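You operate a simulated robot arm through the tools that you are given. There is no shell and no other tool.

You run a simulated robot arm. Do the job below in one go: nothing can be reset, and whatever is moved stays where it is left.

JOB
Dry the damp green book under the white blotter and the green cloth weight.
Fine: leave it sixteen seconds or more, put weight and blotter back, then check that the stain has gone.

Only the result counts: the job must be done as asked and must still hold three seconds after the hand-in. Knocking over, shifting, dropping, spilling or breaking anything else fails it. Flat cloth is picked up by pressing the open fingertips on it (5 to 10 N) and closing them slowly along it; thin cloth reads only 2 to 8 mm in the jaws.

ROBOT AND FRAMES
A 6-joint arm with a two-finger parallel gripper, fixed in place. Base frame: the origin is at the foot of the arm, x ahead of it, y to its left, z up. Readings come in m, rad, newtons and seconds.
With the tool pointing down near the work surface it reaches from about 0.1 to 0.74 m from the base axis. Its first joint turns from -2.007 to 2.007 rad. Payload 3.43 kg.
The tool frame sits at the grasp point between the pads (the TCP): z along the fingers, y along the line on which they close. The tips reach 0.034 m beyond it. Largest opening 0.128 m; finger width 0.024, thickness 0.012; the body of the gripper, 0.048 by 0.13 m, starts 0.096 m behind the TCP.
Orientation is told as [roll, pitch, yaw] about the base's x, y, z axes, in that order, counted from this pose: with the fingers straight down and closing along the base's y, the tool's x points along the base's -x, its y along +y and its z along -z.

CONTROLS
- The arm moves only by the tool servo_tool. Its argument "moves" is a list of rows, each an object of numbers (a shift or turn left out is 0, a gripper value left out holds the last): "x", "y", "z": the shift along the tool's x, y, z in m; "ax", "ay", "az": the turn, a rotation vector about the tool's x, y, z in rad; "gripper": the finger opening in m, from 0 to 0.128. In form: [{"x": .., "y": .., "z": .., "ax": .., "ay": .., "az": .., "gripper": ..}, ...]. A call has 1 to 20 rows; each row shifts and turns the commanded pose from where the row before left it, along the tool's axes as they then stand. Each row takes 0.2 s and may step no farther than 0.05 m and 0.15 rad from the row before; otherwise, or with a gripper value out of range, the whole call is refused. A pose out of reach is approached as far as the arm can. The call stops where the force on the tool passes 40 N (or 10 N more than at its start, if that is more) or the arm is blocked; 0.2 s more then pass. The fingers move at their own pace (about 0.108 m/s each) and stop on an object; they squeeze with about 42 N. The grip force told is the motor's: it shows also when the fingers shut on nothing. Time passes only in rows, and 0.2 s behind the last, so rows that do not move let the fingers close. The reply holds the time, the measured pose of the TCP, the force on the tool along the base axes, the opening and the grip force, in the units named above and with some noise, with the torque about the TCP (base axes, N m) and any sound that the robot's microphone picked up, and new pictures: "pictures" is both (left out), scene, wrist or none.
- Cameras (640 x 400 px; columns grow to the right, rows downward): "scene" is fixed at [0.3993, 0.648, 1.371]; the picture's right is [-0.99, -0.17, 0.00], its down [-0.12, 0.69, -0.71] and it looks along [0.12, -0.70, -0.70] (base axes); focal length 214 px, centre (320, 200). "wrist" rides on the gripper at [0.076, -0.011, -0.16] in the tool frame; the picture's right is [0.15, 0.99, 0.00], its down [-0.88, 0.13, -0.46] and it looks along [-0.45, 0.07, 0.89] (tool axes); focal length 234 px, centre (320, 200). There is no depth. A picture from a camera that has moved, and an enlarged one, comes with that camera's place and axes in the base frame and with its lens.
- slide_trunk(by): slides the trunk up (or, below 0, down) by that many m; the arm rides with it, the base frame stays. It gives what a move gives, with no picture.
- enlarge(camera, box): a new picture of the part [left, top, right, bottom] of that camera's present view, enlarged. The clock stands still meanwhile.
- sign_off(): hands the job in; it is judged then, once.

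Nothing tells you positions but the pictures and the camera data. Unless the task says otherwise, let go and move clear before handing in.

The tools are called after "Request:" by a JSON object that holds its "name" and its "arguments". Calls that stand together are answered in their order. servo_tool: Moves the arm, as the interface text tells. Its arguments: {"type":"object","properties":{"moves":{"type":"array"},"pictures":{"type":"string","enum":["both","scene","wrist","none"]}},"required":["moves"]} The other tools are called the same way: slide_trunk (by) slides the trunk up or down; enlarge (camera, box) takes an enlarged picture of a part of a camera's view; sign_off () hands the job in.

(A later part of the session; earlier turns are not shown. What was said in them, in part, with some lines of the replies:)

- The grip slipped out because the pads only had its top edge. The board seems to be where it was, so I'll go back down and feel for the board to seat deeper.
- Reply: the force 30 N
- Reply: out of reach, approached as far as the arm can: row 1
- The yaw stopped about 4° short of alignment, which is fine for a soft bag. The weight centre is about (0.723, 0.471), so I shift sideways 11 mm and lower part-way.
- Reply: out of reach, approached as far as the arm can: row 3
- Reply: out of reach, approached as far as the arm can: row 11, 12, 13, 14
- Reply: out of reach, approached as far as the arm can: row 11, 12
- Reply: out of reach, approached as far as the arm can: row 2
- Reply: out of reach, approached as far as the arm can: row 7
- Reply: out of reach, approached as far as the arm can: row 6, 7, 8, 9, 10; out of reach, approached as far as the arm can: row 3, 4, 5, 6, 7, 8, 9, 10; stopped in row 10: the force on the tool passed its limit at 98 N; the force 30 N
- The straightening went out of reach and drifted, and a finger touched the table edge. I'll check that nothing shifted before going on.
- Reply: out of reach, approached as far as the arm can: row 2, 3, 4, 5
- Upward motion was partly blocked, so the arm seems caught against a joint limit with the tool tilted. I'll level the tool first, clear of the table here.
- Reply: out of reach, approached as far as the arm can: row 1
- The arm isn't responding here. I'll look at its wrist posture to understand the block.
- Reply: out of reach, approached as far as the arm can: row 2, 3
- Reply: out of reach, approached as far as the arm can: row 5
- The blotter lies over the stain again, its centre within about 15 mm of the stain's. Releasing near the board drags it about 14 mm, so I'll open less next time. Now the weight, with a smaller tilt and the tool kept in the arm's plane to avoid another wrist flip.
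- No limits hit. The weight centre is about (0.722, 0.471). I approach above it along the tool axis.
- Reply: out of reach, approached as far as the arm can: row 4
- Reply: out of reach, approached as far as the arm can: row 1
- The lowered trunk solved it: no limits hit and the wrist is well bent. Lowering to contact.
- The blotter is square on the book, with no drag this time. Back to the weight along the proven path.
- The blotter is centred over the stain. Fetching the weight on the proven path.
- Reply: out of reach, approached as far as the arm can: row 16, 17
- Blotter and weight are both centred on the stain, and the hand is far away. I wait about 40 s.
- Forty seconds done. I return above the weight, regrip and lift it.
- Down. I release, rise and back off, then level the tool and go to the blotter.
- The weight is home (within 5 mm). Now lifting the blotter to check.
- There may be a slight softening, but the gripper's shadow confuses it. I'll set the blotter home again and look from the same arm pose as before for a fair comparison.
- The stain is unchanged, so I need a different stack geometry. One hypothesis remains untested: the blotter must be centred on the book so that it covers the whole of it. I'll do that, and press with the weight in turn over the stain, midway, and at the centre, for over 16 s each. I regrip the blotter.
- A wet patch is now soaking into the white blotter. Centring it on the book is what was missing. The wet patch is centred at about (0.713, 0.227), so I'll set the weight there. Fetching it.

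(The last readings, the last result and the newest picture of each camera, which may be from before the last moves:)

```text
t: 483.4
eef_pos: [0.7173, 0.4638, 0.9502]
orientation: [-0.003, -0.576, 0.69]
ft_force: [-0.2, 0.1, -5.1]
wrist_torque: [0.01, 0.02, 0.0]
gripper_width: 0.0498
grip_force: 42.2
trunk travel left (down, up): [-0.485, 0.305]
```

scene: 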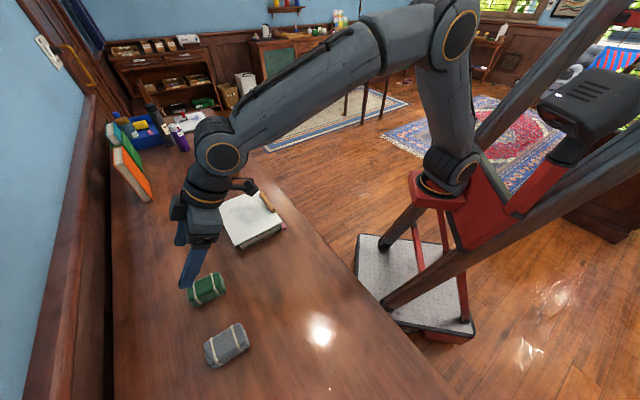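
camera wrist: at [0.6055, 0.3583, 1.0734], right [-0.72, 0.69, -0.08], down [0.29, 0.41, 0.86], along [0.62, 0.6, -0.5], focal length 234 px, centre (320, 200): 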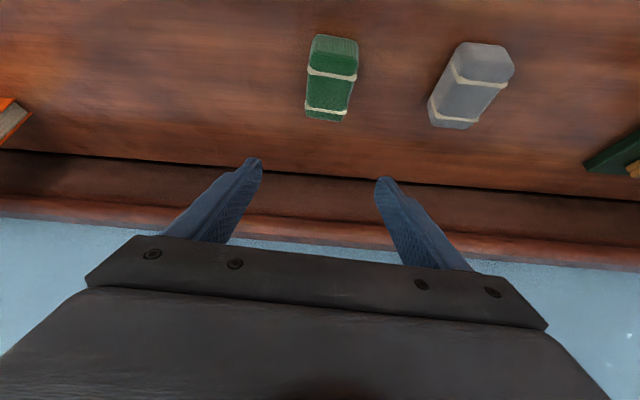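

Request:
{"name": "servo_tool", "arguments": {"moves": [{"x": 0.01154, "y": -0.01489, "z": -0.00752}, {"x": 0.01154, "y": -0.01489, "z": -0.00752}, {"x": 0.01154, "y": -0.01489, "z": -0.00752}, {"x": 0.01154, "y": -0.01489, "z": -0.00752}, {"x": 0.01154, "y": -0.01489, "z": -0.00752}, {"x": 0.01154, "y": -0.01489, "z": -0.00752}, {"x": 0.01154, "y": -0.01489, "z": -0.00752}, {"x": 0.01154, "y": -0.01489, "z": -0.00752}, {"x": 0.01154, "y": -0.01489, "z": -0.00752}, {"x": 0.01154, "y": -0.01489, "z": -0.00752}, {"x": 0.01154, "y": -0.01489, "z": -0.00752}, {"x": 0.01154, "y": -0.01489, "z": -0.00752}, {}, {}]}}

Request:
{"name": "enlarge", "arguments": {"camera": "scene", "box": [190, 120, 310, 270]}}

```text
t: 486.4
eef_pos: [0.7037, 0.2214, 0.9492]
orientation: [-0.003, -0.578, 0.691]
ft_force: [0.4, 0.6, -5.3]
wrist_torque: [-0.03, 0.09, 0.01]
gripper_width: 0.0499
grip_force: 42.2
trunk travel left (down, up): [-0.485, 0.305]
camera wrist: at [0.594, 0.1169, 1.0415], right [-0.72, 0.69, -0.08], down [0.29, 0.41, 0.86], along [0.62, 0.6, -0.5], focal length 234 px, centre (320, 200)
```

scene: 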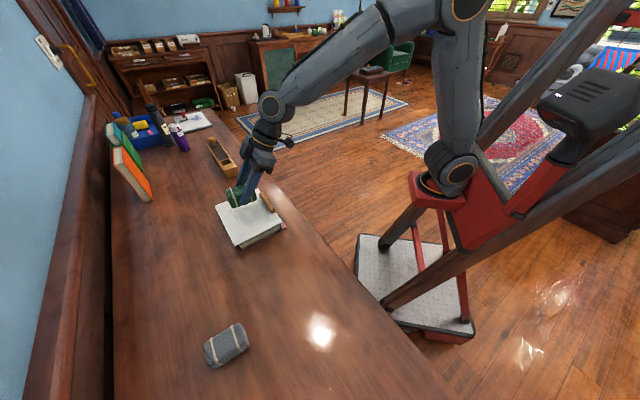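
wrist: 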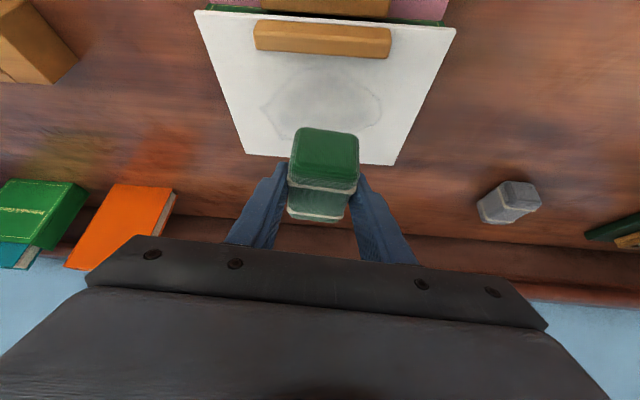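

```text
2.67 times, centred on (250, 195) of scene
camera zoom: at [0.3993, 0.648, 1.371], right [-0.99, -0.17, 0.0], down [-0.12, 0.69, -0.71], along [0.12, -0.7, -0.7], focal length 572 px, centre (507, 213)
```

zoom: 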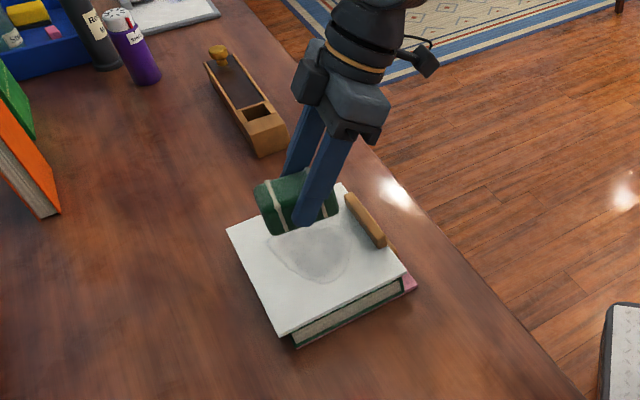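

Perfect. The wet patch on the blotter stays visible, and the weight is heading to its centre. Lowering.

Request:
{"name": "servo_tool", "arguments": {"moves": [{"x": 0.011, "z": 0.0167}, {"x": 0.011, "z": 0.0167}, {"x": 0.0093, "z": 0.0142}, {"x": 0.0027, "z": 0.0042}, {}]}}

Request:
{"name": "enlarge", "arguments": {"camera": "scene", "box": [190, 150, 310, 270]}}

Request:
{"name": "servo_tool", "arguments": {"moves": [{"x": 0.0005, "z": 0.0008}, {}], "pictures": "none"}}

Request:
{"name": "servo_tool", "arguments": {"moves": [{"x": 0.0005, "z": 0.0008}, {}], "pictures": "none"}}

```text
t: 487.6
eef_pos: [0.7024, 0.2218, 0.8887]
orientation: [-0.002, -0.576, 0.691]
ft_force: [-0.1, -0.7, -5.2]
wrist_torque: [-0.05, 0.06, 0.0]
gripper_width: 0.0498
grip_force: 42.1
trunk travel left (down, up): [-0.485, 0.305]
camera wrist: at [0.5941, 0.1169, 0.9795], right [-0.72, 0.69, -0.08], down [0.29, 0.41, 0.86], along [0.62, 0.6, -0.5], focal length 234 px, centre (320, 200)
```

scene: 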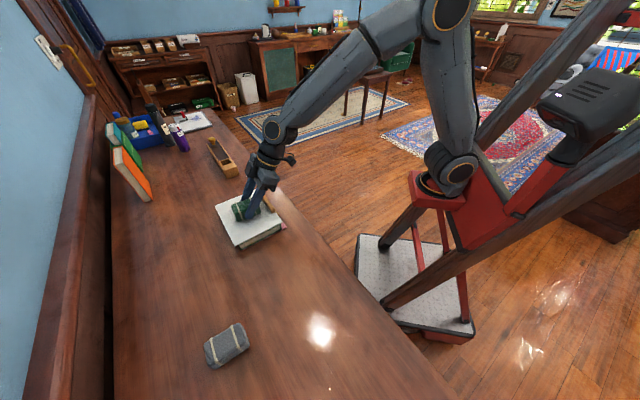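
wrist: 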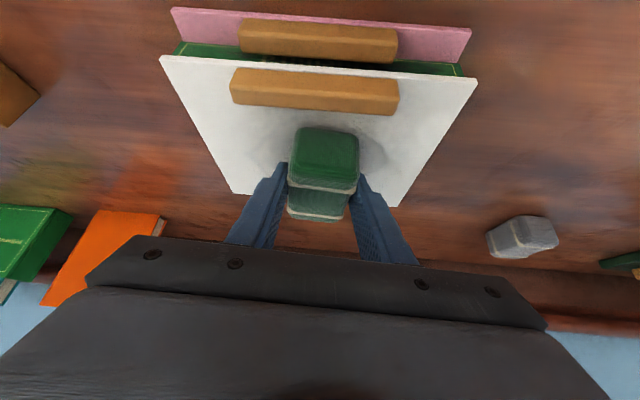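

```text
3.33 times, centred on (250, 210) of scene
camera zoom: at [0.3993, 0.648, 1.371], right [-0.99, -0.17, 0.0], down [-0.12, 0.69, -0.71], along [0.12, -0.7, -0.7], focal length 715 px, centre (553, 167)
```

zoom: 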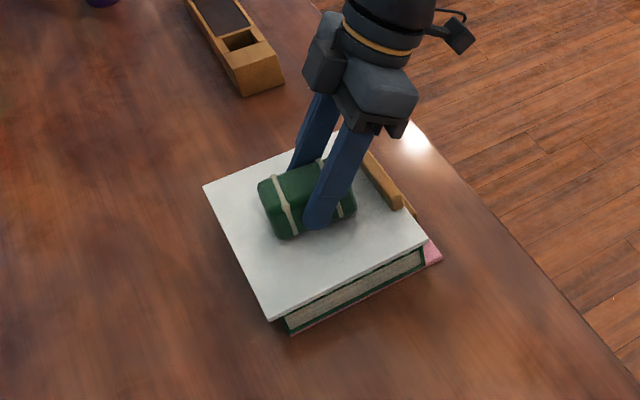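

```text
t: 488.2
eef_pos: [0.7033, 0.2214, 0.8864]
orientation: [-0.001, -0.577, 0.69]
ft_force: [0.6, -0.8, -6.0]
wrist_torque: [-0.06, 0.03, 0.02]
gripper_width: 0.0499
grip_force: 41.9
trunk travel left (down, up): [-0.485, 0.305]
```

```text
t: 488.8
eef_pos: [0.703, 0.2223, 0.8857]
orientation: [-0.002, -0.577, 0.691]
ft_force: [-0.6, 0.4, -5.3]
wrist_torque: [-0.03, 0.05, -0.02]
gripper_width: 0.0496
grip_force: 42.2
trunk travel left (down, up): [-0.485, 0.305]
```

Request:
{"name": "servo_tool", "arguments": {"moves": [{"x": 0.0005, "z": 0.0008}, {}], "pictures": "none"}}

Request:
{"name": "servo_tool", "arguments": {"moves": [{"x": 0.0005, "z": 0.0008}, {}], "pictures": "none"}}

Request:
{"name": "servo_tool", "arguments": {"moves": [{"x": 0.0005, "z": 0.0008}, {}], "pictures": "none"}}

```text
t: 489.4
eef_pos: [0.7035, 0.2211, 0.8851]
orientation: [-0.003, -0.578, 0.689]
ft_force: [-1.0, 0.2, -5.5]
wrist_torque: [-0.02, 0.03, 0.0]
gripper_width: 0.0498
grip_force: 42.6
trunk travel left (down, up): [-0.485, 0.305]
```

```text
t: 490.0
eef_pos: [0.7021, 0.2212, 0.8841]
orientation: [-0.003, -0.579, 0.69]
ft_force: [-0.2, -0.1, 0.2]
wrist_torque: [0.06, 0.12, 0.02]
gripper_width: 0.0497
grip_force: 42.1
trunk travel left (down, up): [-0.485, 0.305]
```

```text
t: 490.6
eef_pos: [0.7041, 0.2226, 0.8849]
orientation: [-0.003, -0.578, 0.691]
ft_force: [-2.2, 1.2, 9.9]
wrist_torque: [0.02, 0.41, -0.01]
gripper_width: 0.0496
grip_force: 42.3
trunk travel left (down, up): [-0.485, 0.305]
```

Contact. I release and retreat.

Request:
{"name": "servo_tool", "arguments": {"moves": [{"x": -0.0003, "z": -0.0005}, {"gripper": 0.054}, {"gripper": 0.062}, {"gripper": 0.08}, {}, {"x": -0.0055, "z": -0.0084}, {"x": -0.011, "z": -0.0167}, {"x": -0.0164, "z": -0.0251}, {"x": -0.0164, "z": -0.0251}, {"x": -0.0219, "z": -0.0335}, {"x": -0.0219, "z": -0.0335}, {"x": -0.0219, "z": -0.0335}, {"x": 0.0335, "z": -0.0218}, {"x": 0.0335, "z": -0.0218}, {"x": 0.0335, "z": -0.0218}, {}]}}

Request:
{"name": "enlarge", "arguments": {"camera": "scene", "box": [190, 150, 310, 270]}}

Request:
{"name": "enlarge", "arguments": {"camera": "wrist", "box": [160, 0, 440, 160]}}

```text
t: 494.0
eef_pos: [0.6112, 0.1453, 1.0938]
orientation: [-0.002, -0.577, 0.692]
ft_force: [0.3, 0.8, 0.5]
wrist_torque: [-0.01, 0.01, 0.0]
gripper_width: 0.0803
grip_force: 0.1
trunk travel left (down, up): [-0.485, 0.305]
camera wrist: at [0.5011, 0.0413, 1.1854], right [-0.72, 0.69, -0.08], down [0.29, 0.41, 0.86], along [0.62, 0.6, -0.5], focal length 234 px, centre (320, 200)
```

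scene: 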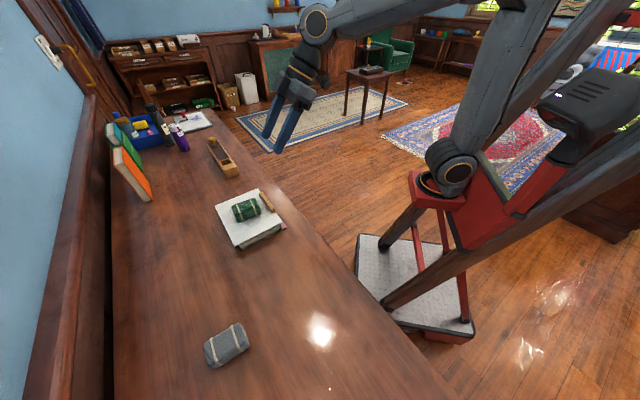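
wrist: 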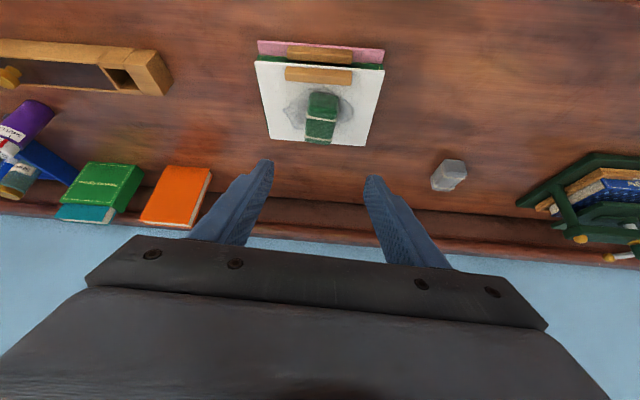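

```text
3.33 times, centred on (250, 210) of scene
camera zoom: at [0.3993, 0.648, 1.371], right [-0.99, -0.17, 0.0], down [-0.12, 0.69, -0.71], along [0.12, -0.7, -0.7], focal length 715 px, centre (553, 167)
```

zoom: 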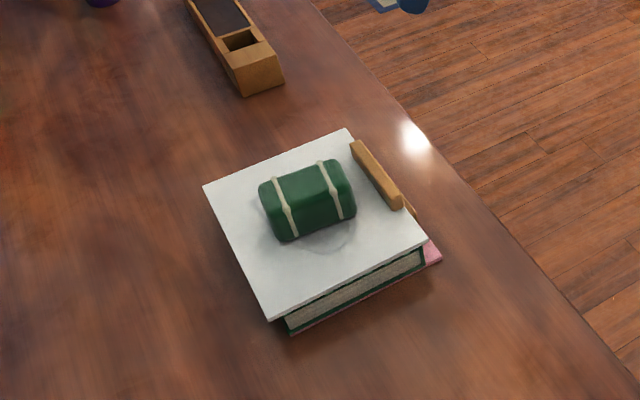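

```text
2.29 times, centred on (300, 80) of wrist
camera zoom: at [0.5011, 0.0413, 1.1854], right [-0.72, 0.69, -0.08], down [0.29, 0.41, 0.86], along [0.62, 0.6, -0.5], focal length 535 px, centre (366, 474)
```

zoom: 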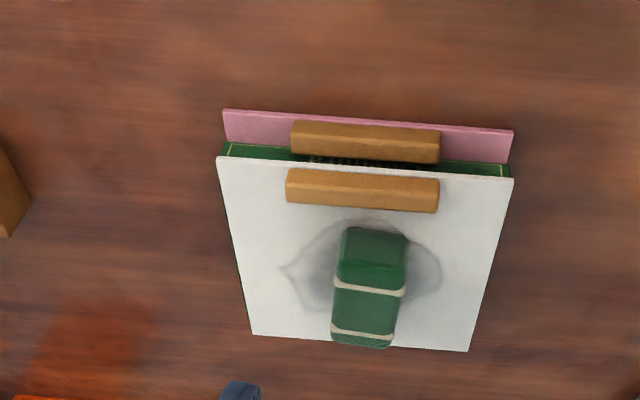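

The weight sits in the middle of the wet patch. I wait over 30 s.

Request:
{"name": "servo_tool", "arguments": {"moves": [{}, {}, {}, {}, {}, {}, {}, {}, {}, {}, {}, {}, {}, {}, {}, {}, {}, {}, {}, {}], "pictures": "none"}}

Request:
{"name": "servo_tool", "arguments": {"moves": [{}, {}, {}, {}, {}, {}, {}, {}, {}, {}, {}, {}, {}, {}, {}, {}, {}, {}, {}, {}], "pictures": "none"}}

Request:
{"name": "servo_tool", "arguments": {"moves": [{}, {}, {}, {}, {}, {}, {}, {}, {}, {}, {}, {}, {}, {}, {}, {}, {}, {}, {}, {}], "pictures": "none"}}

Request:
{"name": "servo_tool", "arguments": {"moves": [{}, {}, {}, {}, {}, {}, {}, {}, {}, {}, {}, {}, {}, {}, {}, {}, {}, {}, {}, {}], "pictures": "none"}}

Request:
{"name": "servo_tool", "arguments": {"moves": [{}, {}, {}, {}, {}, {}, {}, {}, {}, {}, {}, {}, {}, {}, {}, {}, {}, {}, {}, {}], "pictures": "none"}}

Request:
{"name": "servo_tool", "arguments": {"moves": [{}, {}, {}, {}, {}, {}, {}, {}, {}, {}, {}, {}, {}, {}, {}, {}, {}, {}, {}, {}], "pictures": "none"}}

Request:
{"name": "servo_tool", "arguments": {"moves": [{}, {}, {}, {}, {}, {}, {}, {}, {}, {}, {}, {}, {}, {}, {}, {}, {}, {}, {}, {}], "pictures": "none"}}

Request:
{"name": "servo_tool", "arguments": {"moves": [{}, {}, {}, {}, {}, {}, {}, {}, {}, {}, {}, {}, {}, {}, {}, {}, {}, {}, {}, {}], "pictures": "scene"}}

Request:
{"name": "enlarge", "arguments": {"camera": "scene", "box": [190, 150, 310, 270]}}

Request:
{"name": "enlarge", "arguments": {"camera": "wrist", "box": [160, 0, 440, 160]}}

```text
t: 498.2
eef_pos: [0.61, 0.1458, 1.0947]
orientation: [-0.001, -0.578, 0.69]
ft_force: [0.0, -0.7, -0.4]
wrist_torque: [0.02, -0.01, 0.03]
gripper_width: 0.0801
grip_force: 0.0
trunk travel left (down, up): [-0.485, 0.305]
```

```text
t: 502.4
eef_pos: [0.6098, 0.1453, 1.0941]
orientation: [-0.001, -0.58, 0.691]
ft_force: [-0.1, -0.6, 0.6]
wrist_torque: [-0.02, -0.01, 0.02]
gripper_width: 0.0801
grip_force: 0.1
trunk travel left (down, up): [-0.485, 0.305]
```

```text
t: 506.6
eef_pos: [0.6109, 0.1455, 1.0946]
orientation: [-0.002, -0.577, 0.689]
ft_force: [0.2, -0.5, 0.4]
wrist_torque: [-0.03, -0.02, 0.02]
gripper_width: 0.08
grip_force: 0.0
trunk travel left (down, up): [-0.485, 0.305]
```

```text
t: 510.8
eef_pos: [0.6095, 0.1455, 1.0931]
orientation: [-0.003, -0.578, 0.69]
ft_force: [1.0, 0.1, -0.5]
wrist_torque: [-0.04, 0.02, -0.01]
gripper_width: 0.0801
grip_force: 0.2
trunk travel left (down, up): [-0.485, 0.305]
```

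```text
t: 515.0
eef_pos: [0.6114, 0.1456, 1.0943]
orientation: [0.0, -0.577, 0.689]
ft_force: [0.4, -0.8, 0.2]
wrist_torque: [0.0, -0.02, -0.01]
gripper_width: 0.0801
grip_force: 0.0
trunk travel left (down, up): [-0.485, 0.305]
```

```text
t: 519.2
eef_pos: [0.6107, 0.1459, 1.0938]
orientation: [-0.001, -0.576, 0.689]
ft_force: [0.0, 0.6, 0.3]
wrist_torque: [0.03, 0.01, 0.01]
gripper_width: 0.0801
grip_force: 0.0
trunk travel left (down, up): [-0.485, 0.305]
```

```text
t: 523.4
eef_pos: [0.6106, 0.1451, 1.0943]
orientation: [-0.001, -0.577, 0.689]
ft_force: [-0.2, 0.1, 0.1]
wrist_torque: [-0.02, -0.01, 0.01]
gripper_width: 0.0801
grip_force: 0.1
trunk travel left (down, up): [-0.485, 0.305]
```

```text
t: 527.6
eef_pos: [0.6108, 0.1462, 1.0942]
orientation: [-0.001, -0.577, 0.69]
ft_force: [0.5, 0.1, 0.0]
wrist_torque: [-0.01, 0.04, -0.03]
gripper_width: 0.08
grip_force: 0.1
trunk travel left (down, up): [-0.485, 0.305]
```

scene: 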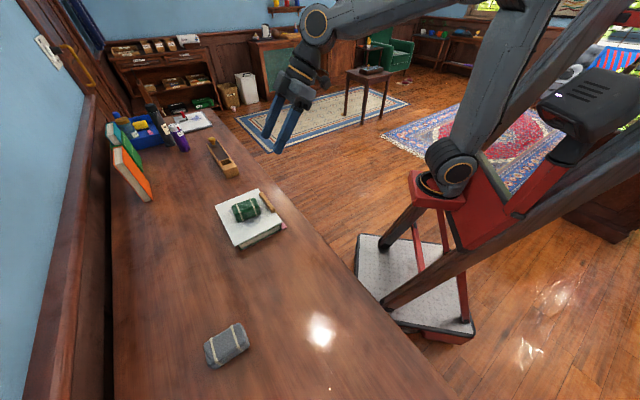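

```text
3.33 times, centred on (250, 210) of scene
camera zoom: at [0.3993, 0.648, 1.371], right [-0.99, -0.17, 0.0], down [-0.12, 0.69, -0.71], along [0.12, -0.7, -0.7], focal length 715 px, centre (553, 167)
```

zoom: 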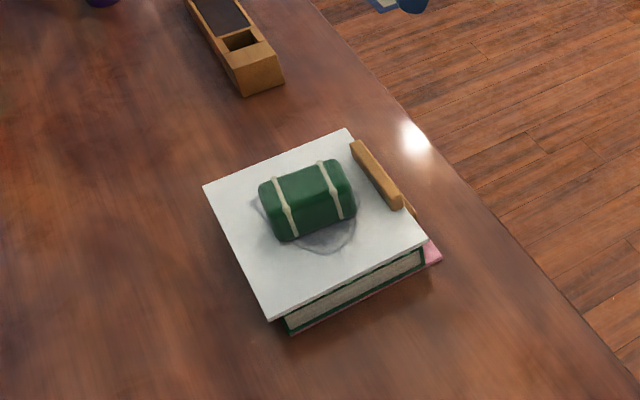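

```text
2.29 times, centred on (300, 80) of wrist
camera zoom: at [0.5012, 0.0413, 1.1855], right [-0.72, 0.69, -0.08], down [0.29, 0.41, 0.86], along [0.62, 0.6, -0.5], focal length 535 px, centre (366, 474)
```

zoom: 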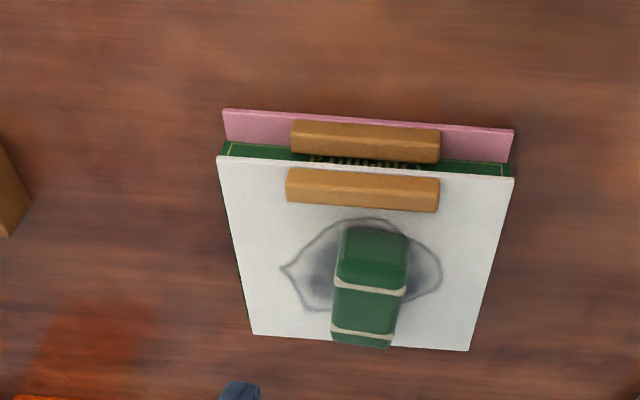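

The patch in the blotter has become clearly darker: it is absorbing now. I wait a little longer to see whether it has saturated.

Request:
{"name": "servo_tool", "arguments": {"moves": [{}, {}, {}, {}, {}, {}, {}, {}, {}, {}, {}, {}, {}, {}, {}, {}, {}, {}, {}, {}], "pictures": "none"}}

Request:
{"name": "servo_tool", "arguments": {"moves": [{}, {}, {}, {}, {}, {}, {}, {}, {}, {}, {}, {}, {}, {}, {}, {}, {}, {}, {}, {}], "pictures": "none"}}

Request:
{"name": "enlarge", "arguments": {"camera": "wrist", "box": [160, 0, 440, 160]}}

```text
t: 531.8
eef_pos: [0.6114, 0.1453, 1.0939]
orientation: [-0.002, -0.578, 0.69]
ft_force: [-0.1, -1.0, 0.2]
wrist_torque: [-0.01, -0.01, 0.02]
gripper_width: 0.0801
grip_force: 0.1
trunk travel left (down, up): [-0.485, 0.305]
```

```text
t: 536.0
eef_pos: [0.6101, 0.1457, 1.0939]
orientation: [-0.003, -0.579, 0.688]
ft_force: [-0.6, -1.1, -0.5]
wrist_torque: [0.01, 0.0, 0.0]
gripper_width: 0.0799
grip_force: 0.1
trunk travel left (down, up): [-0.485, 0.305]
```

```text
2.29 times, centred on (300, 80) of wrist
camera zoom: at [0.5012, 0.0413, 1.1855], right [-0.72, 0.69, -0.08], down [0.29, 0.41, 0.86], along [0.62, 0.6, -0.5], focal length 535 px, centre (366, 474)
```

zoom: 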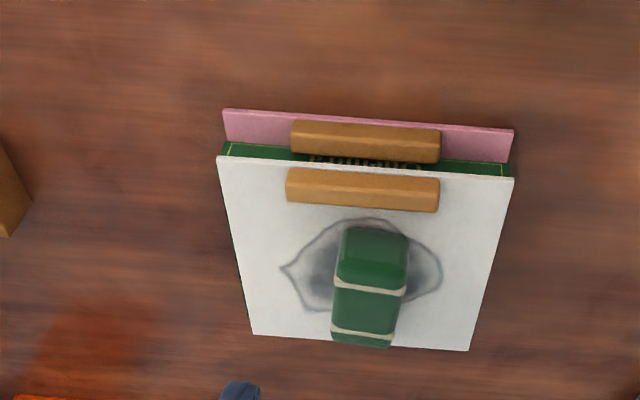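

Saturated: no further change. I retrieve the weight along the same path.

Request:
{"name": "servo_tool", "arguments": {"moves": [{"x": -0.0335, "z": 0.0218}, {"x": -0.0335, "z": 0.0218}, {"x": -0.0335, "z": 0.0218}, {"x": 0.0219, "z": 0.0335}, {"x": 0.0219, "z": 0.0335}, {"x": 0.0219, "z": 0.0335}, {"x": 0.0164, "z": 0.0251}, {"x": 0.0164, "z": 0.0251}, {"x": 0.011, "z": 0.0167}, {"x": 0.0055, "z": 0.0084}, {}], "pictures": "scene"}}

Request:
{"name": "servo_tool", "arguments": {"moves": [{"gripper": 0.065}, {"gripper": 0.055}, {"gripper": 0.045}, {"gripper": 0.03}, {"gripper": 0.01}, {"gripper": 0.0}, {}, {"x": -0.0022, "z": -0.0033}, {"x": -0.0055, "z": -0.0084}, {"x": -0.011, "z": -0.0167}, {"x": -0.011, "z": -0.0167}, {"x": -0.0066, "z": -0.01}, {}]}}

```text
t: 538.4
eef_pos: [0.7024, 0.2199, 0.884]
orientation: [-0.001, -0.578, 0.688]
ft_force: [-0.5, -0.3, -0.3]
wrist_torque: [0.01, 0.01, -0.02]
gripper_width: 0.08
grip_force: 0.2
trunk travel left (down, up): [-0.485, 0.305]
```

scene: 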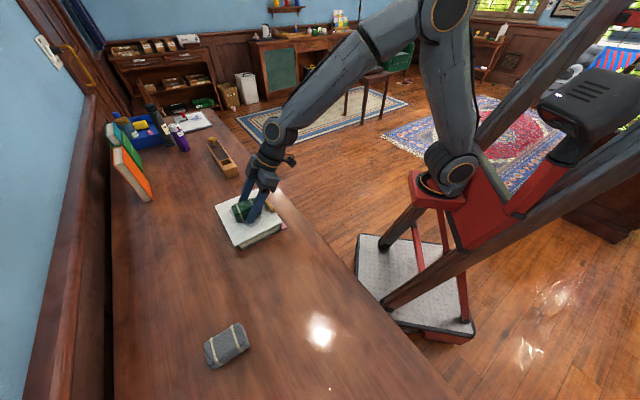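

```text
t: 541.2
eef_pos: [0.7028, 0.2205, 0.9494]
orientation: [-0.002, -0.576, 0.69]
ft_force: [0.7, -0.4, -4.3]
wrist_torque: [-0.05, 0.05, -0.02]
gripper_width: 0.0498
grip_force: 41.3
trunk travel left (down, up): [-0.485, 0.305]
camera wrist: at [0.5943, 0.1169, 1.0417], right [-0.72, 0.69, -0.08], down [0.29, 0.41, 0.86], along [0.62, 0.6, -0.5], focal length 234 px, centre (320, 200)
```

scene: 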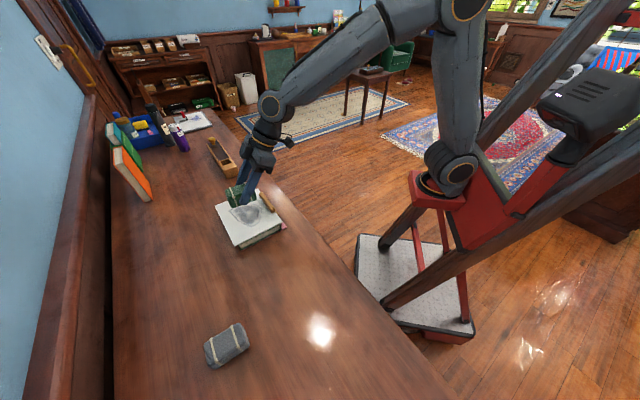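
wrist: 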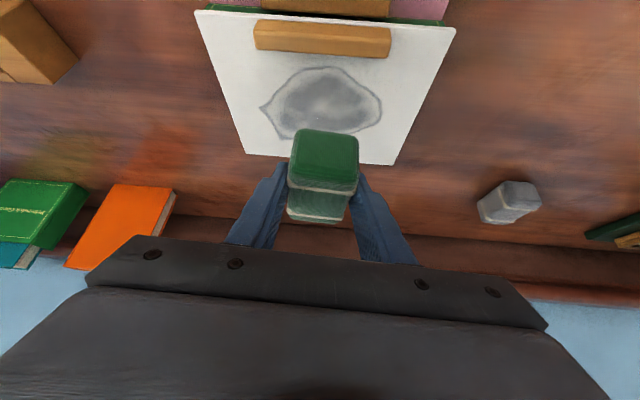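

The blotter has soaked up a large dark mark. Now the weight goes home to its original spot.

Request:
{"name": "servo_tool", "arguments": {"moves": [{"x": -0.01133, "y": 0.01507, "z": 0.00738}, {"x": -0.01133, "y": 0.01507, "z": 0.00738}, {"x": -0.01133, "y": 0.01507, "z": 0.00738}, {"x": -0.01133, "y": 0.01507, "z": 0.00738}, {"x": -0.01133, "y": 0.01507, "z": 0.00738}, {"x": -0.01133, "y": 0.01507, "z": 0.00738}, {"x": -0.01133, "y": 0.01507, "z": 0.00738}, {"x": -0.01133, "y": 0.01507, "z": 0.00738}, {"x": -0.01133, "y": 0.01507, "z": 0.00738}, {"x": -0.01133, "y": 0.01507, "z": 0.00738}, {"x": -0.01133, "y": 0.01507, "z": 0.00738}, {"x": -0.01133, "y": 0.01507, "z": 0.00738}, {}, {}], "pictures": "none"}}

Request:
{"name": "servo_tool", "arguments": {"moves": [{"x": 0.0146, "z": 0.0223}, {"x": 0.0146, "z": 0.0223}, {"x": 0.0146, "z": 0.0223}, {"x": 0.0093, "z": 0.0142}, {"x": 0.0022, "z": 0.0033}, {}], "pictures": "scene"}}

Request:
{"name": "enlarge", "arguments": {"camera": "scene", "box": [175, 255, 255, 325]}}

```text
t: 544.2
eef_pos: [0.7143, 0.4644, 0.9503]
orientation: [-0.002, -0.579, 0.689]
ft_force: [-0.7, -0.2, -5.0]
wrist_torque: [-0.02, 0.06, -0.02]
gripper_width: 0.0499
grip_force: 42.3
trunk travel left (down, up): [-0.485, 0.305]
```

```text
t: 545.6
eef_pos: [0.7148, 0.4628, 0.8484]
orientation: [-0.002, -0.577, 0.69]
ft_force: [-0.9, 0.5, -5.2]
wrist_torque: [-0.03, 0.07, 0.02]
gripper_width: 0.0499
grip_force: 41.7
trunk travel left (down, up): [-0.485, 0.305]
```

scene: 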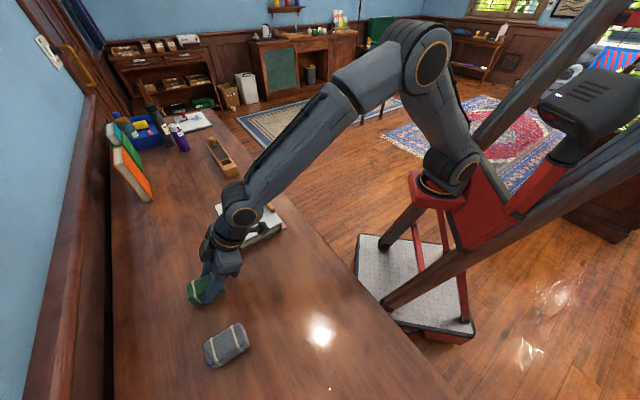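

```text
5.71 times, centred on (215, 290) of scene
camera zoom: at [0.3993, 0.648, 1.371], right [-0.99, -0.17, 0.0], down [-0.12, 0.69, -0.71], along [0.12, -0.7, -0.7], focal length 1226 px, centre (920, -314)
```

zoom: 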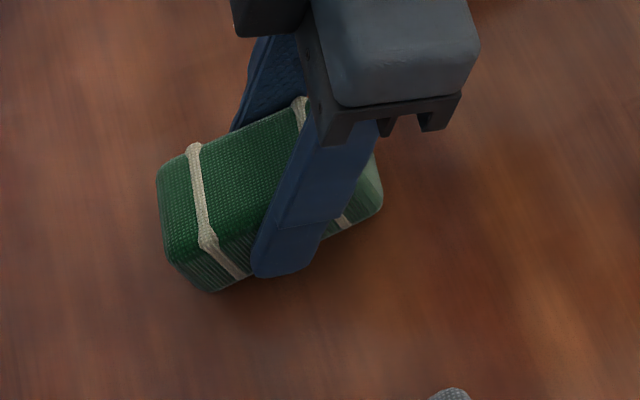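

Request:
{"name": "servo_tool", "arguments": {"moves": [{"x": 0.0015, "z": -0.001}, {"x": 0.0027, "z": 0.0042}, {}], "pictures": "none"}}

Request:
{"name": "servo_tool", "arguments": {"moves": [{"x": 0.0005, "z": 0.0008}, {}], "pictures": "none"}}

Request:
{"name": "servo_tool", "arguments": {"moves": [{"x": 0.0005, "z": 0.0008}, {}], "pictures": "none"}}

Request:
{"name": "servo_tool", "arguments": {"moves": [{"x": 0.0004, "z": 0.0006}, {}], "pictures": "none"}}

```text
t: 546.4
eef_pos: [0.7119, 0.4617, 0.8425]
orientation: [-0.002, -0.576, 0.691]
ft_force: [1.0, 0.4, -4.9]
wrist_torque: [-0.06, 0.04, -0.03]
gripper_width: 0.0498
grip_force: 41.9
trunk travel left (down, up): [-0.485, 0.305]
```

```text
t: 547.0
eef_pos: [0.7129, 0.4622, 0.8429]
orientation: [-0.002, -0.577, 0.689]
ft_force: [0.2, -0.3, -5.5]
wrist_torque: [-0.06, 0.05, 0.02]
gripper_width: 0.0497
grip_force: 41.8
trunk travel left (down, up): [-0.485, 0.305]
```

```text
t: 547.6
eef_pos: [0.7125, 0.4628, 0.8413]
orientation: [-0.002, -0.577, 0.689]
ft_force: [-1.0, -0.8, -3.1]
wrist_torque: [0.06, 0.01, 0.07]
gripper_width: 0.0495
grip_force: 42.4
trunk travel left (down, up): [-0.485, 0.305]
```

```text
t: 548.2
eef_pos: [0.7119, 0.4635, 0.8416]
orientation: [-0.002, -0.579, 0.689]
ft_force: [-1.3, -1.1, 5.3]
wrist_torque: [-0.07, 0.45, 0.07]
gripper_width: 0.0497
grip_force: 41.9
trunk travel left (down, up): [-0.485, 0.305]
```

Touchdown. I release and retreat, then go to the blotter.

Request:
{"name": "servo_tool", "arguments": {"moves": [{"gripper": 0.054}, {"gripper": 0.062}, {"gripper": 0.08}, {"gripper": 0.09}, {}, {"x": -0.0055, "z": -0.0084}, {"x": -0.011, "z": -0.0167}, {"x": -0.0164, "z": -0.0251}, {"x": -0.0219, "z": -0.0335}, {"x": -0.0219, "z": -0.0335}, {}], "pictures": "none"}}

Request:
{"name": "servo_tool", "arguments": {"moves": [{"x": 0.0148, "z": -0.0276}, {"x": 0.0148, "z": -0.0276}, {"x": 0.0148, "z": -0.0276}, {"x": 0.0148, "z": -0.0276}, {"ay": 0.1156}, {"ay": 0.1156}, {"ay": 0.1156}, {"ay": 0.1156}, {"ay": 0.1156}, {}], "pictures": "none"}}

Request:
{"name": "servo_tool", "arguments": {"moves": [{"az": 0.1339, "gripper": 0.06}, {"az": 0.1339}, {"az": 0.1339}, {"az": 0.1339}, {"az": 0.1339}, {"az": 0.1339}, {"az": 0.1339}, {"az": 0.1339}, {"az": 0.1339}, {"az": 0.1339}, {"az": 0.1339}, {"x": -0.0297, "y": -0.0216}, {"x": -0.0297, "y": -0.0216}, {"x": -0.0297, "y": -0.0216}, {"x": -0.0297, "y": -0.0216}, {"x": -0.0297, "y": -0.0216}, {"x": -0.0297, "y": -0.0216}, {"z": 0.04}, {}]}}

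Request:
{"name": "enlarge", "arguments": {"camera": "wrist", "box": [240, 60, 480, 260]}}

Request:
{"name": "enlarge", "arguments": {"camera": "scene", "box": [175, 255, 255, 325]}}

```text
t: 550.6
eef_pos: [0.7123, 0.4624, 0.9814]
orientation: [-0.001, -0.577, 0.692]
ft_force: [-0.8, -0.8, 0.2]
wrist_torque: [-0.02, 0.02, -0.01]
gripper_width: 0.0899
grip_force: 0.1
trunk travel left (down, up): [-0.485, 0.305]
```

```text
t: 552.8
eef_pos: [0.6251, 0.3939, 1.042]
orientation: [-0.003, 0.001, 0.688]
ft_force: [-0.3, -0.4, 0.2]
wrist_torque: [0.0, 0.03, 0.05]
gripper_width: 0.0898
grip_force: 0.0
trunk travel left (down, up): [-0.485, 0.305]
```

```text
t: 556.8
eef_pos: [0.6617, 0.1758, 1.0018]
orientation: [0.0, -0.002, -0.785]
ft_force: [-1.0, -0.2, 0.1]
wrist_torque: [-0.01, -0.05, -0.01]
gripper_width: 0.0599
grip_force: 0.0
trunk travel left (down, up): [-0.485, 0.305]
camera wrist: at [0.6005, 0.2204, 1.16], right [0.59, 0.8, 0.0], down [0.72, -0.53, 0.46], along [0.37, -0.27, -0.89], focal length 234 px, centre (320, 200)
```

scene: 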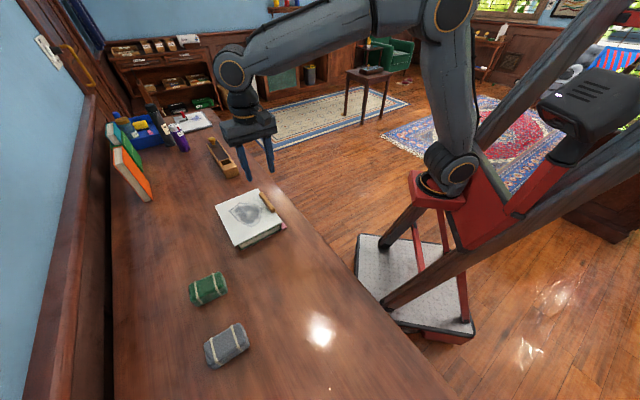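
wrist: 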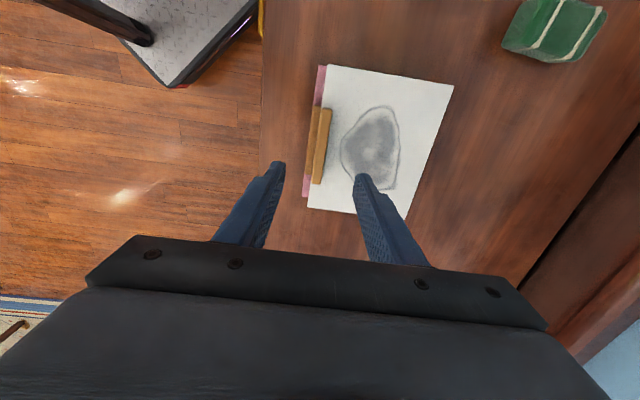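

```text
2.00 times, centred on (360, 160) of wrist
camera zoom: at [0.6005, 0.2204, 1.16], right [0.59, 0.8, 0.0], down [0.72, -0.53, 0.46], along [0.37, -0.27, -0.89], focal length 468 px, centre (240, 280)
```

zoom: 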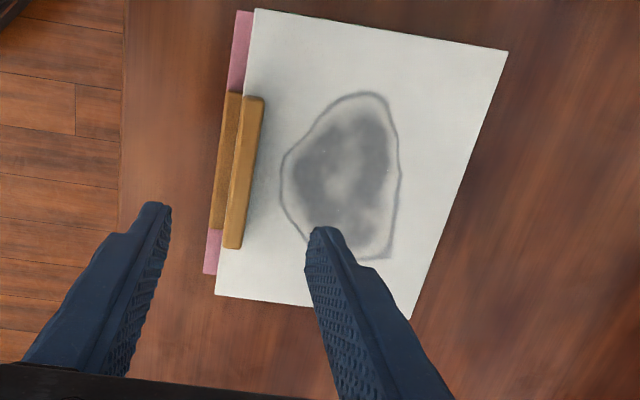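

```text
5.71 times, centred on (215, 290) of scene
camera zoom: at [0.3993, 0.648, 1.371], right [-0.99, -0.17, 0.0], down [-0.12, 0.69, -0.71], along [0.12, -0.7, -0.7], focal length 1226 px, centre (920, -314)
```

zoom: 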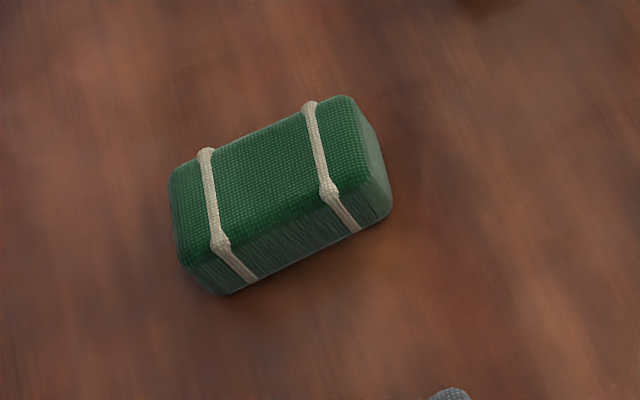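

The weight is now precisely at its original pose. The blotter shows its damp mark. Gripping the blotter.

Request:
{"name": "servo_tool", "arguments": {"moves": [{"y": 0.0025, "z": 0.04}, {"z": 0.035}, {"z": 0.025}, {"z": 0.012}, {"z": 0.006}, {"z": 0.004}, {"z": 0.002}, {}], "pictures": "wrist"}}

Request:
{"name": "servo_tool", "arguments": {"moves": [{"z": 0.001}, {}], "pictures": "none"}}

Request:
{"name": "servo_tool", "arguments": {"moves": [{"z": 0.001}, {}], "pictures": "none"}}

```text
t: 558.6
eef_pos: [0.664, 0.1777, 0.8783]
orientation: [0.0, -0.002, -0.783]
ft_force: [0.2, -0.4, 0.3]
wrist_torque: [0.01, 0.01, 0.0]
gripper_width: 0.06
grip_force: 0.0
trunk travel left (down, up): [-0.485, 0.305]
camera wrist: at [0.6024, 0.2233, 1.0363], right [0.59, 0.8, 0.0], down [0.72, -0.53, 0.46], along [0.37, -0.27, -0.89], focal length 234 px, centre (320, 200)
```

wrist: 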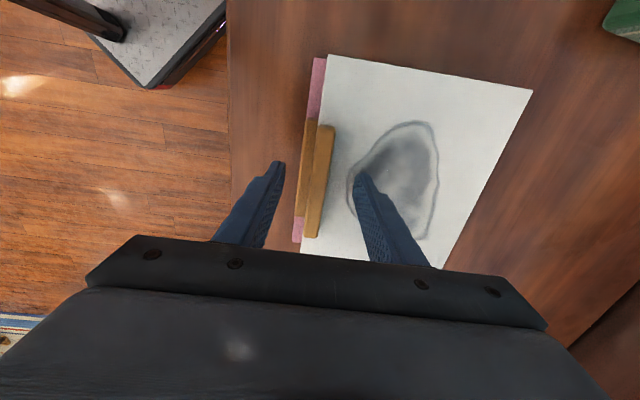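

```text
t: 559.2
eef_pos: [0.6651, 0.1781, 0.878]
orientation: [0.001, -0.002, -0.784]
ft_force: [0.0, 0.2, 0.1]
wrist_torque: [0.01, 0.0, -0.01]
gripper_width: 0.0603
grip_force: 0.0
trunk travel left (down, up): [-0.485, 0.305]
```

```text
t: 559.8
eef_pos: [0.6635, 0.1778, 0.8762]
orientation: [-0.001, -0.001, -0.784]
ft_force: [0.0, -0.2, 2.2]
wrist_torque: [0.06, -0.06, -0.01]
gripper_width: 0.06
grip_force: 0.0
trunk travel left (down, up): [-0.485, 0.305]
```

Request:
{"name": "servo_tool", "arguments": {"moves": [{"z": -0.0003}, {"gripper": 0.04}, {"gripper": 0.03}, {"gripper": 0.02}, {"gripper": 0.01}, {"gripper": 0.0}, {}, {}], "pictures": "none"}}

Request:
{"name": "servo_tool", "arguments": {"moves": [{"z": -0.003}, {"z": -0.004}, {"z": -0.006}, {"z": -0.01}, {"z": -0.02}, {"z": -0.03}, {}], "pictures": "wrist"}}

Request:
{"name": "servo_tool", "arguments": {"moves": [{"x": 0.03326, "y": -0.0025}, {"x": 0.03326, "y": -0.0025}, {"x": 0.03326, "y": -0.0025}, {"x": 0.03326, "y": -0.0025}, {"x": 0.03326, "y": -0.0025}, {"x": 0.03326, "y": -0.0025}, {"x": 0.03326, "y": -0.0025}, {"x": 0.03326, "y": -0.0025}, {}]}}

Request:
{"name": "enlarge", "arguments": {"camera": "scene", "box": [215, 185, 280, 250]}}

```text
t: 561.6
eef_pos: [0.6637, 0.1775, 0.8751]
orientation: [0.001, 0.0, -0.783]
ft_force: [-0.6, -0.7, 0.0]
wrist_torque: [0.0, -0.01, -0.06]
gripper_width: 0.0128
grip_force: 42.2
trunk travel left (down, up): [-0.485, 0.305]
```

```text
t: 563.2
eef_pos: [0.6634, 0.177, 0.9487]
orientation: [-0.001, -0.002, -0.782]
ft_force: [0.7, -0.3, -0.6]
wrist_torque: [-0.06, 0.05, 0.02]
gripper_width: 0.0132
grip_force: 41.8
trunk travel left (down, up): [-0.485, 0.305]
camera wrist: at [0.6025, 0.2228, 1.108], right [0.59, 0.8, 0.0], down [0.72, -0.53, 0.46], along [0.37, -0.27, -0.89], focal length 234 px, centre (320, 200)
```

wrist: 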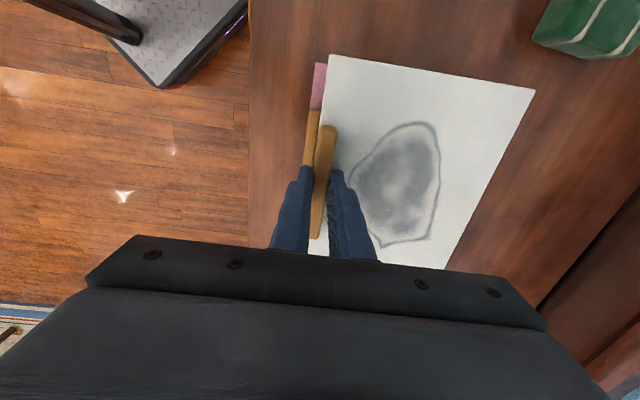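

```text
t: 565.2
eef_pos: [0.4601, 0.3509, 0.9494]
orientation: [0.001, -0.002, -0.783]
ft_force: [-0.1, 0.2, -1.7]
wrist_torque: [-0.05, 0.09, 0.01]
gripper_width: 0.013
grip_force: 41.8
trunk travel left (down, up): [-0.485, 0.305]
camera wrist: at [0.3986, 0.3973, 1.1079], right [0.59, 0.8, 0.0], down [0.72, -0.53, 0.46], along [0.37, -0.27, -0.89], focal length 234 px, centre (320, 200)
```

scene: 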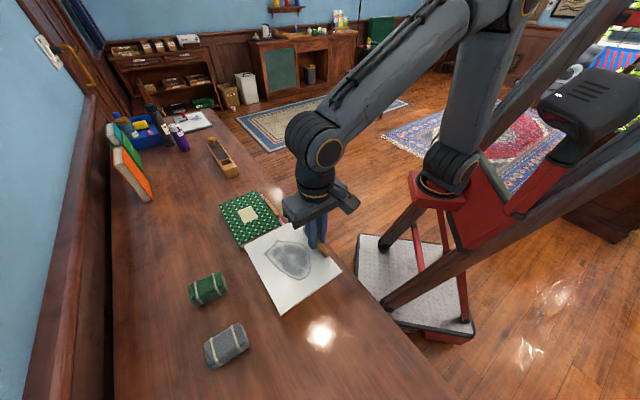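
wrist: 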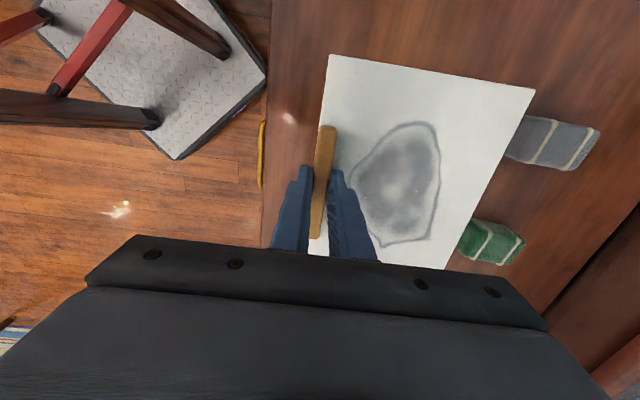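

```text
6.15 times, centred on (248, 218) of scene
camera zoom: at [0.3993, 0.648, 1.371], right [-0.99, -0.17, 0.0], down [-0.12, 0.69, -0.71], along [0.12, -0.7, -0.7], focal length 1320 px, centre (766, 92)
```

zoom: 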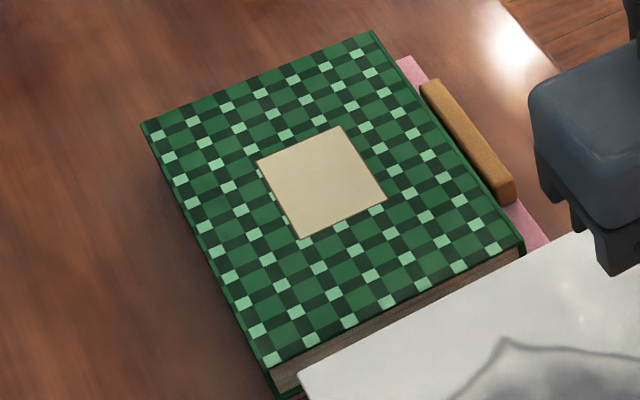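

The stain is completely gone from the book's cover. Now I put the blotter back exactly on its original spot.

Request:
{"name": "servo_tool", "arguments": {"moves": [{"x": 0.0016, "y": 0.0128}, {"az": -0.052}, {"az": -0.052}, {}, {"z": 0.04}, {"z": 0.035}, {"z": 0.02}, {"z": 0.008}, {}], "pictures": "scene"}}

Request:
{"name": "enlarge", "arguments": {"camera": "scene", "box": [240, 230, 350, 345]}}

```text
t: 567.2
eef_pos: [0.4687, 0.3605, 0.8456]
orientation: [0.0, -0.003, -0.679]
ft_force: [-0.1, -0.5, -0.8]
wrist_torque: [-0.02, 0.06, 0.01]
gripper_width: 0.0132
grip_force: 42.4
trunk travel left (down, up): [-0.485, 0.305]
```

scene: 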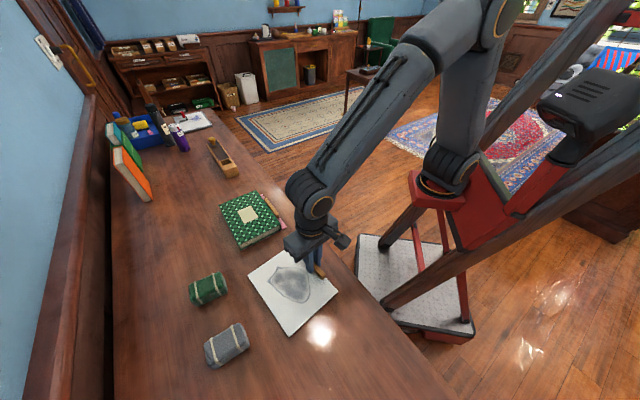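

```text
3.48 times, centred on (295, 288) of scene
camera zoom: at [0.3993, 0.648, 1.371], right [-0.99, -0.17, 0.0], down [-0.12, 0.69, -0.71], along [0.12, -0.7, -0.7], focal length 746 px, centre (407, -104)
```

zoom: 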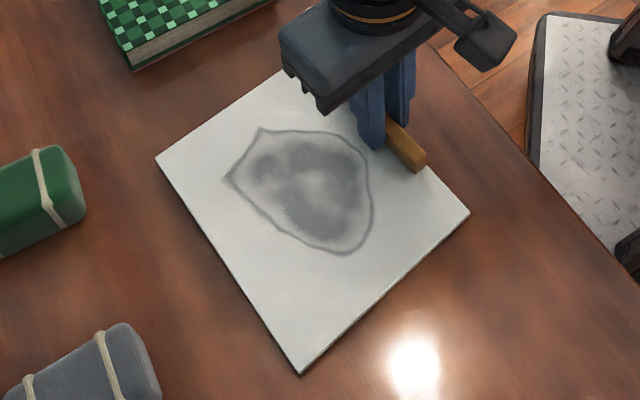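

Request:
{"name": "servo_tool", "arguments": {"moves": [{"z": 0.0025}, {"z": 0.001}, {}], "pictures": "none"}}

Request:
{"name": "servo_tool", "arguments": {"moves": [{"z": 0.001}, {}], "pictures": "none"}}

Request:
{"name": "servo_tool", "arguments": {"moves": [{"z": 0.0008}, {}], "pictures": "none"}}

Request:
{"name": "servo_tool", "arguments": {"moves": [{"z": 0.0006}, {}], "pictures": "none"}}

```text
t: 568.0
eef_pos: [0.4678, 0.3606, 0.842]
orientation: [0.0, -0.002, -0.68]
ft_force: [1.0, -0.3, -2.0]
wrist_torque: [-0.1, 0.05, -0.02]
gripper_width: 0.0129
grip_force: 42.3
trunk travel left (down, up): [-0.485, 0.305]
```

```text
t: 568.6
eef_pos: [0.4684, 0.361, 0.8408]
orientation: [0.001, -0.002, -0.678]
ft_force: [0.2, 0.6, 0.3]
wrist_torque: [-0.08, 0.06, 0.02]
gripper_width: 0.0132
grip_force: 42.6
trunk travel left (down, up): [-0.485, 0.305]
```

```text
t: 569.2
eef_pos: [0.4689, 0.3608, 0.8412]
orientation: [0.001, -0.002, -0.679]
ft_force: [-0.1, 0.2, -1.1]
wrist_torque: [0.0, 0.02, -0.01]
gripper_width: 0.013
grip_force: 42.0
trunk travel left (down, up): [-0.485, 0.305]
```

```text
t: 569.8
eef_pos: [0.4688, 0.3613, 0.8398]
orientation: [-0.001, -0.003, -0.678]
ft_force: [-1.3, -0.6, 6.1]
wrist_torque: [0.05, 0.09, -0.03]
gripper_width: 0.0132
grip_force: 41.9
trunk travel left (down, up): [-0.485, 0.305]
```

Down. I release with minimal opening, rise and move well clear.

Request:
{"name": "servo_tool", "arguments": {"moves": [{"z": -0.0003}, {"gripper": 0.016}, {"gripper": 0.018}, {"z": -0.002}, {"z": -0.003}, {"z": -0.01, "gripper": 0.03}, {"z": -0.03, "gripper": 0.06}, {"z": -0.05}, {"z": -0.05}, {"z": -0.05}, {"z": -0.045}, {}], "pictures": "none"}}

Request:
{"name": "servo_tool", "arguments": {"moves": [{"x": 0.02, "y": -0.035}, {"x": 0.02, "y": -0.035}, {"x": 0.01, "y": -0.035}, {}, {}]}}

Request:
{"name": "enlarge", "arguments": {"camera": "scene", "box": [180, 170, 360, 380]}}

Request:
{"name": "enlarge", "arguments": {"camera": "scene", "box": [240, 230, 350, 345]}}

Request:
{"name": "enlarge", "arguments": {"camera": "scene", "box": [215, 185, 280, 250]}}

Request:
{"name": "enlarge", "arguments": {"camera": "scene", "box": [90, 90, 300, 250]}}

```text
t: 572.4
eef_pos: [0.4691, 0.3627, 1.0806]
orientation: [0.0, 0.0, -0.679]
ft_force: [0.6, -1.1, -0.9]
wrist_torque: [-0.02, 0.03, -0.01]
gripper_width: 0.0604
grip_force: 0.1
trunk travel left (down, up): [-0.485, 0.305]
```

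```text
t: 573.6
eef_pos: [0.364, 0.3122, 1.0794]
orientation: [0.002, -0.003, -0.679]
ft_force: [0.1, -0.2, 0.2]
wrist_torque: [0.05, -0.01, -0.02]
gripper_width: 0.0599
grip_force: 0.0
trunk travel left (down, up): [-0.485, 0.305]
camera wrist: at [0.298, 0.3513, 1.2387], right [0.51, 0.86, 0.0], down [0.77, -0.45, 0.46], along [0.39, -0.23, -0.89], focal length 234 px, centre (320, 200)
```

scene: 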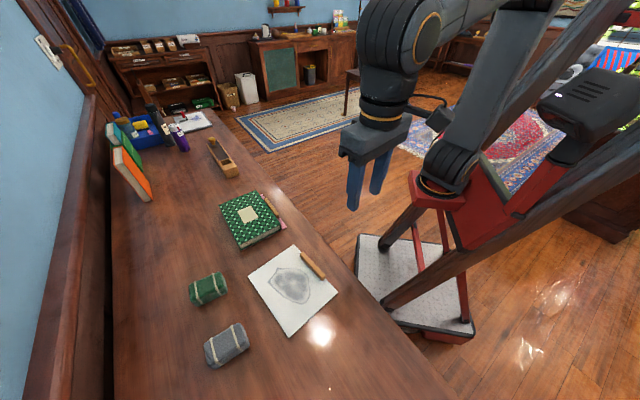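
wrist: 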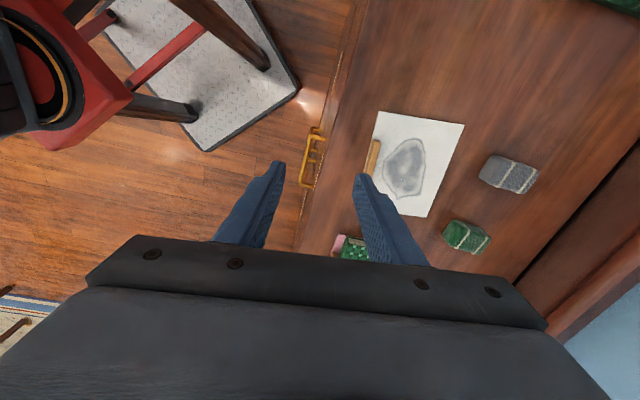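

```text
1.90 times, centred on (270, 275) of scene
camera zoom: at [0.3993, 0.648, 1.371], right [-0.99, -0.17, 0.0], down [-0.12, 0.69, -0.71], along [0.12, -0.7, -0.7], focal length 408 px, centre (415, 57)
```

zoom: 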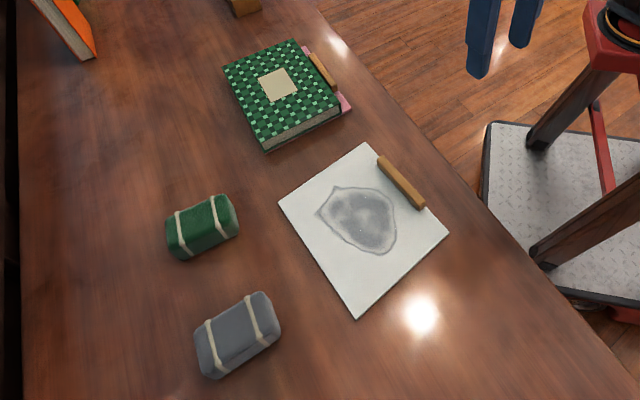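

```text
3.48 times, centred on (295, 288) of scene
camera zoom: at [0.3993, 0.648, 1.371], right [-0.99, -0.17, 0.0], down [-0.12, 0.69, -0.71], along [0.12, -0.7, -0.7], focal length 746 px, centre (407, -104)
```

zoom: 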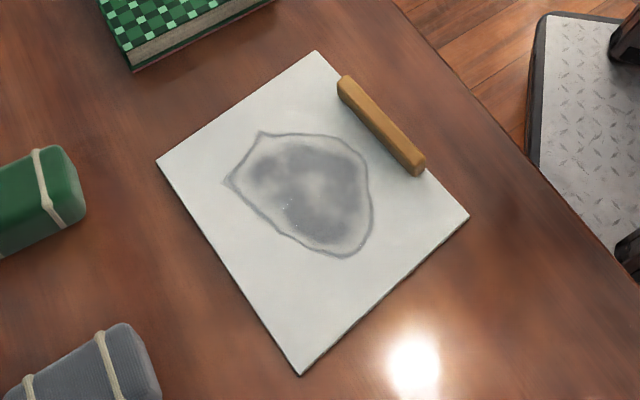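

```text
6.15 times, centred on (248, 218) of scene
camera zoom: at [0.3993, 0.648, 1.371], right [-0.99, -0.17, 0.0], down [-0.12, 0.69, -0.71], along [0.12, -0.7, -0.7], focal length 1320 px, centre (766, 92)
```

zoom: 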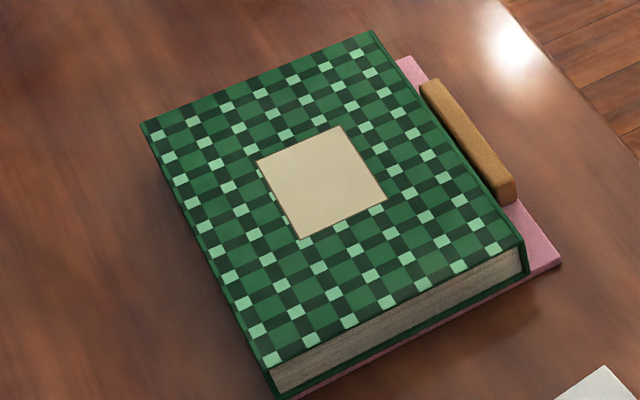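

```text
2.50 times, centred on (195, 170) of scene
camera zoom: at [0.3993, 0.648, 1.371], right [-0.99, -0.17, 0.0], down [-0.12, 0.69, -0.71], along [0.12, -0.7, -0.7], focal length 536 px, centre (632, 275)
```

zoom: 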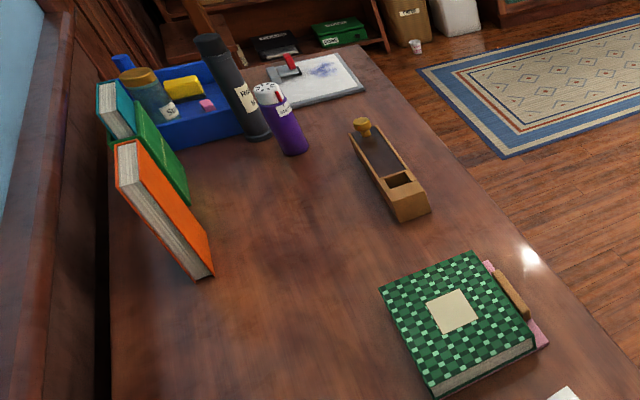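

The book's cover is clean and the stain has gone. The white blotter and green weight are back on their original outlines, nothing else has moved, and the hand is empty and clear, so I hand in.

Request:
{"name": "sign_off", "arguments": {}}

```text
The job is handed in.
```

The green book is dry. The stain on its cover has gone in the last pictures, and the job is handed in.

- **What it took:** It took five sessions under the blotter and weight. The first four, with the blotter placed towards the stained end, did nothing. It worked once I centred the blotter on the whole book, with the weight in the middle of it for about 45 seconds.
- **Put back:** The white blotter and the green cloth weight are within a few millimetres of where they started. The blotter now carries the damp mark it soaked up.
- **Mishap:** About a minute and a half in, the arm drifted while I was straightening the tool, and a finger hit the table edge with a peak of 98 N. I saw no shift in the book, blotter or weight afterwards. The final pictures show the grey weight, the pink sheet under the book and the other things on the desk where they were.
- **Left as it is:** The trunk is still 0.14 m lower than at the start. The hand is empty and clear.
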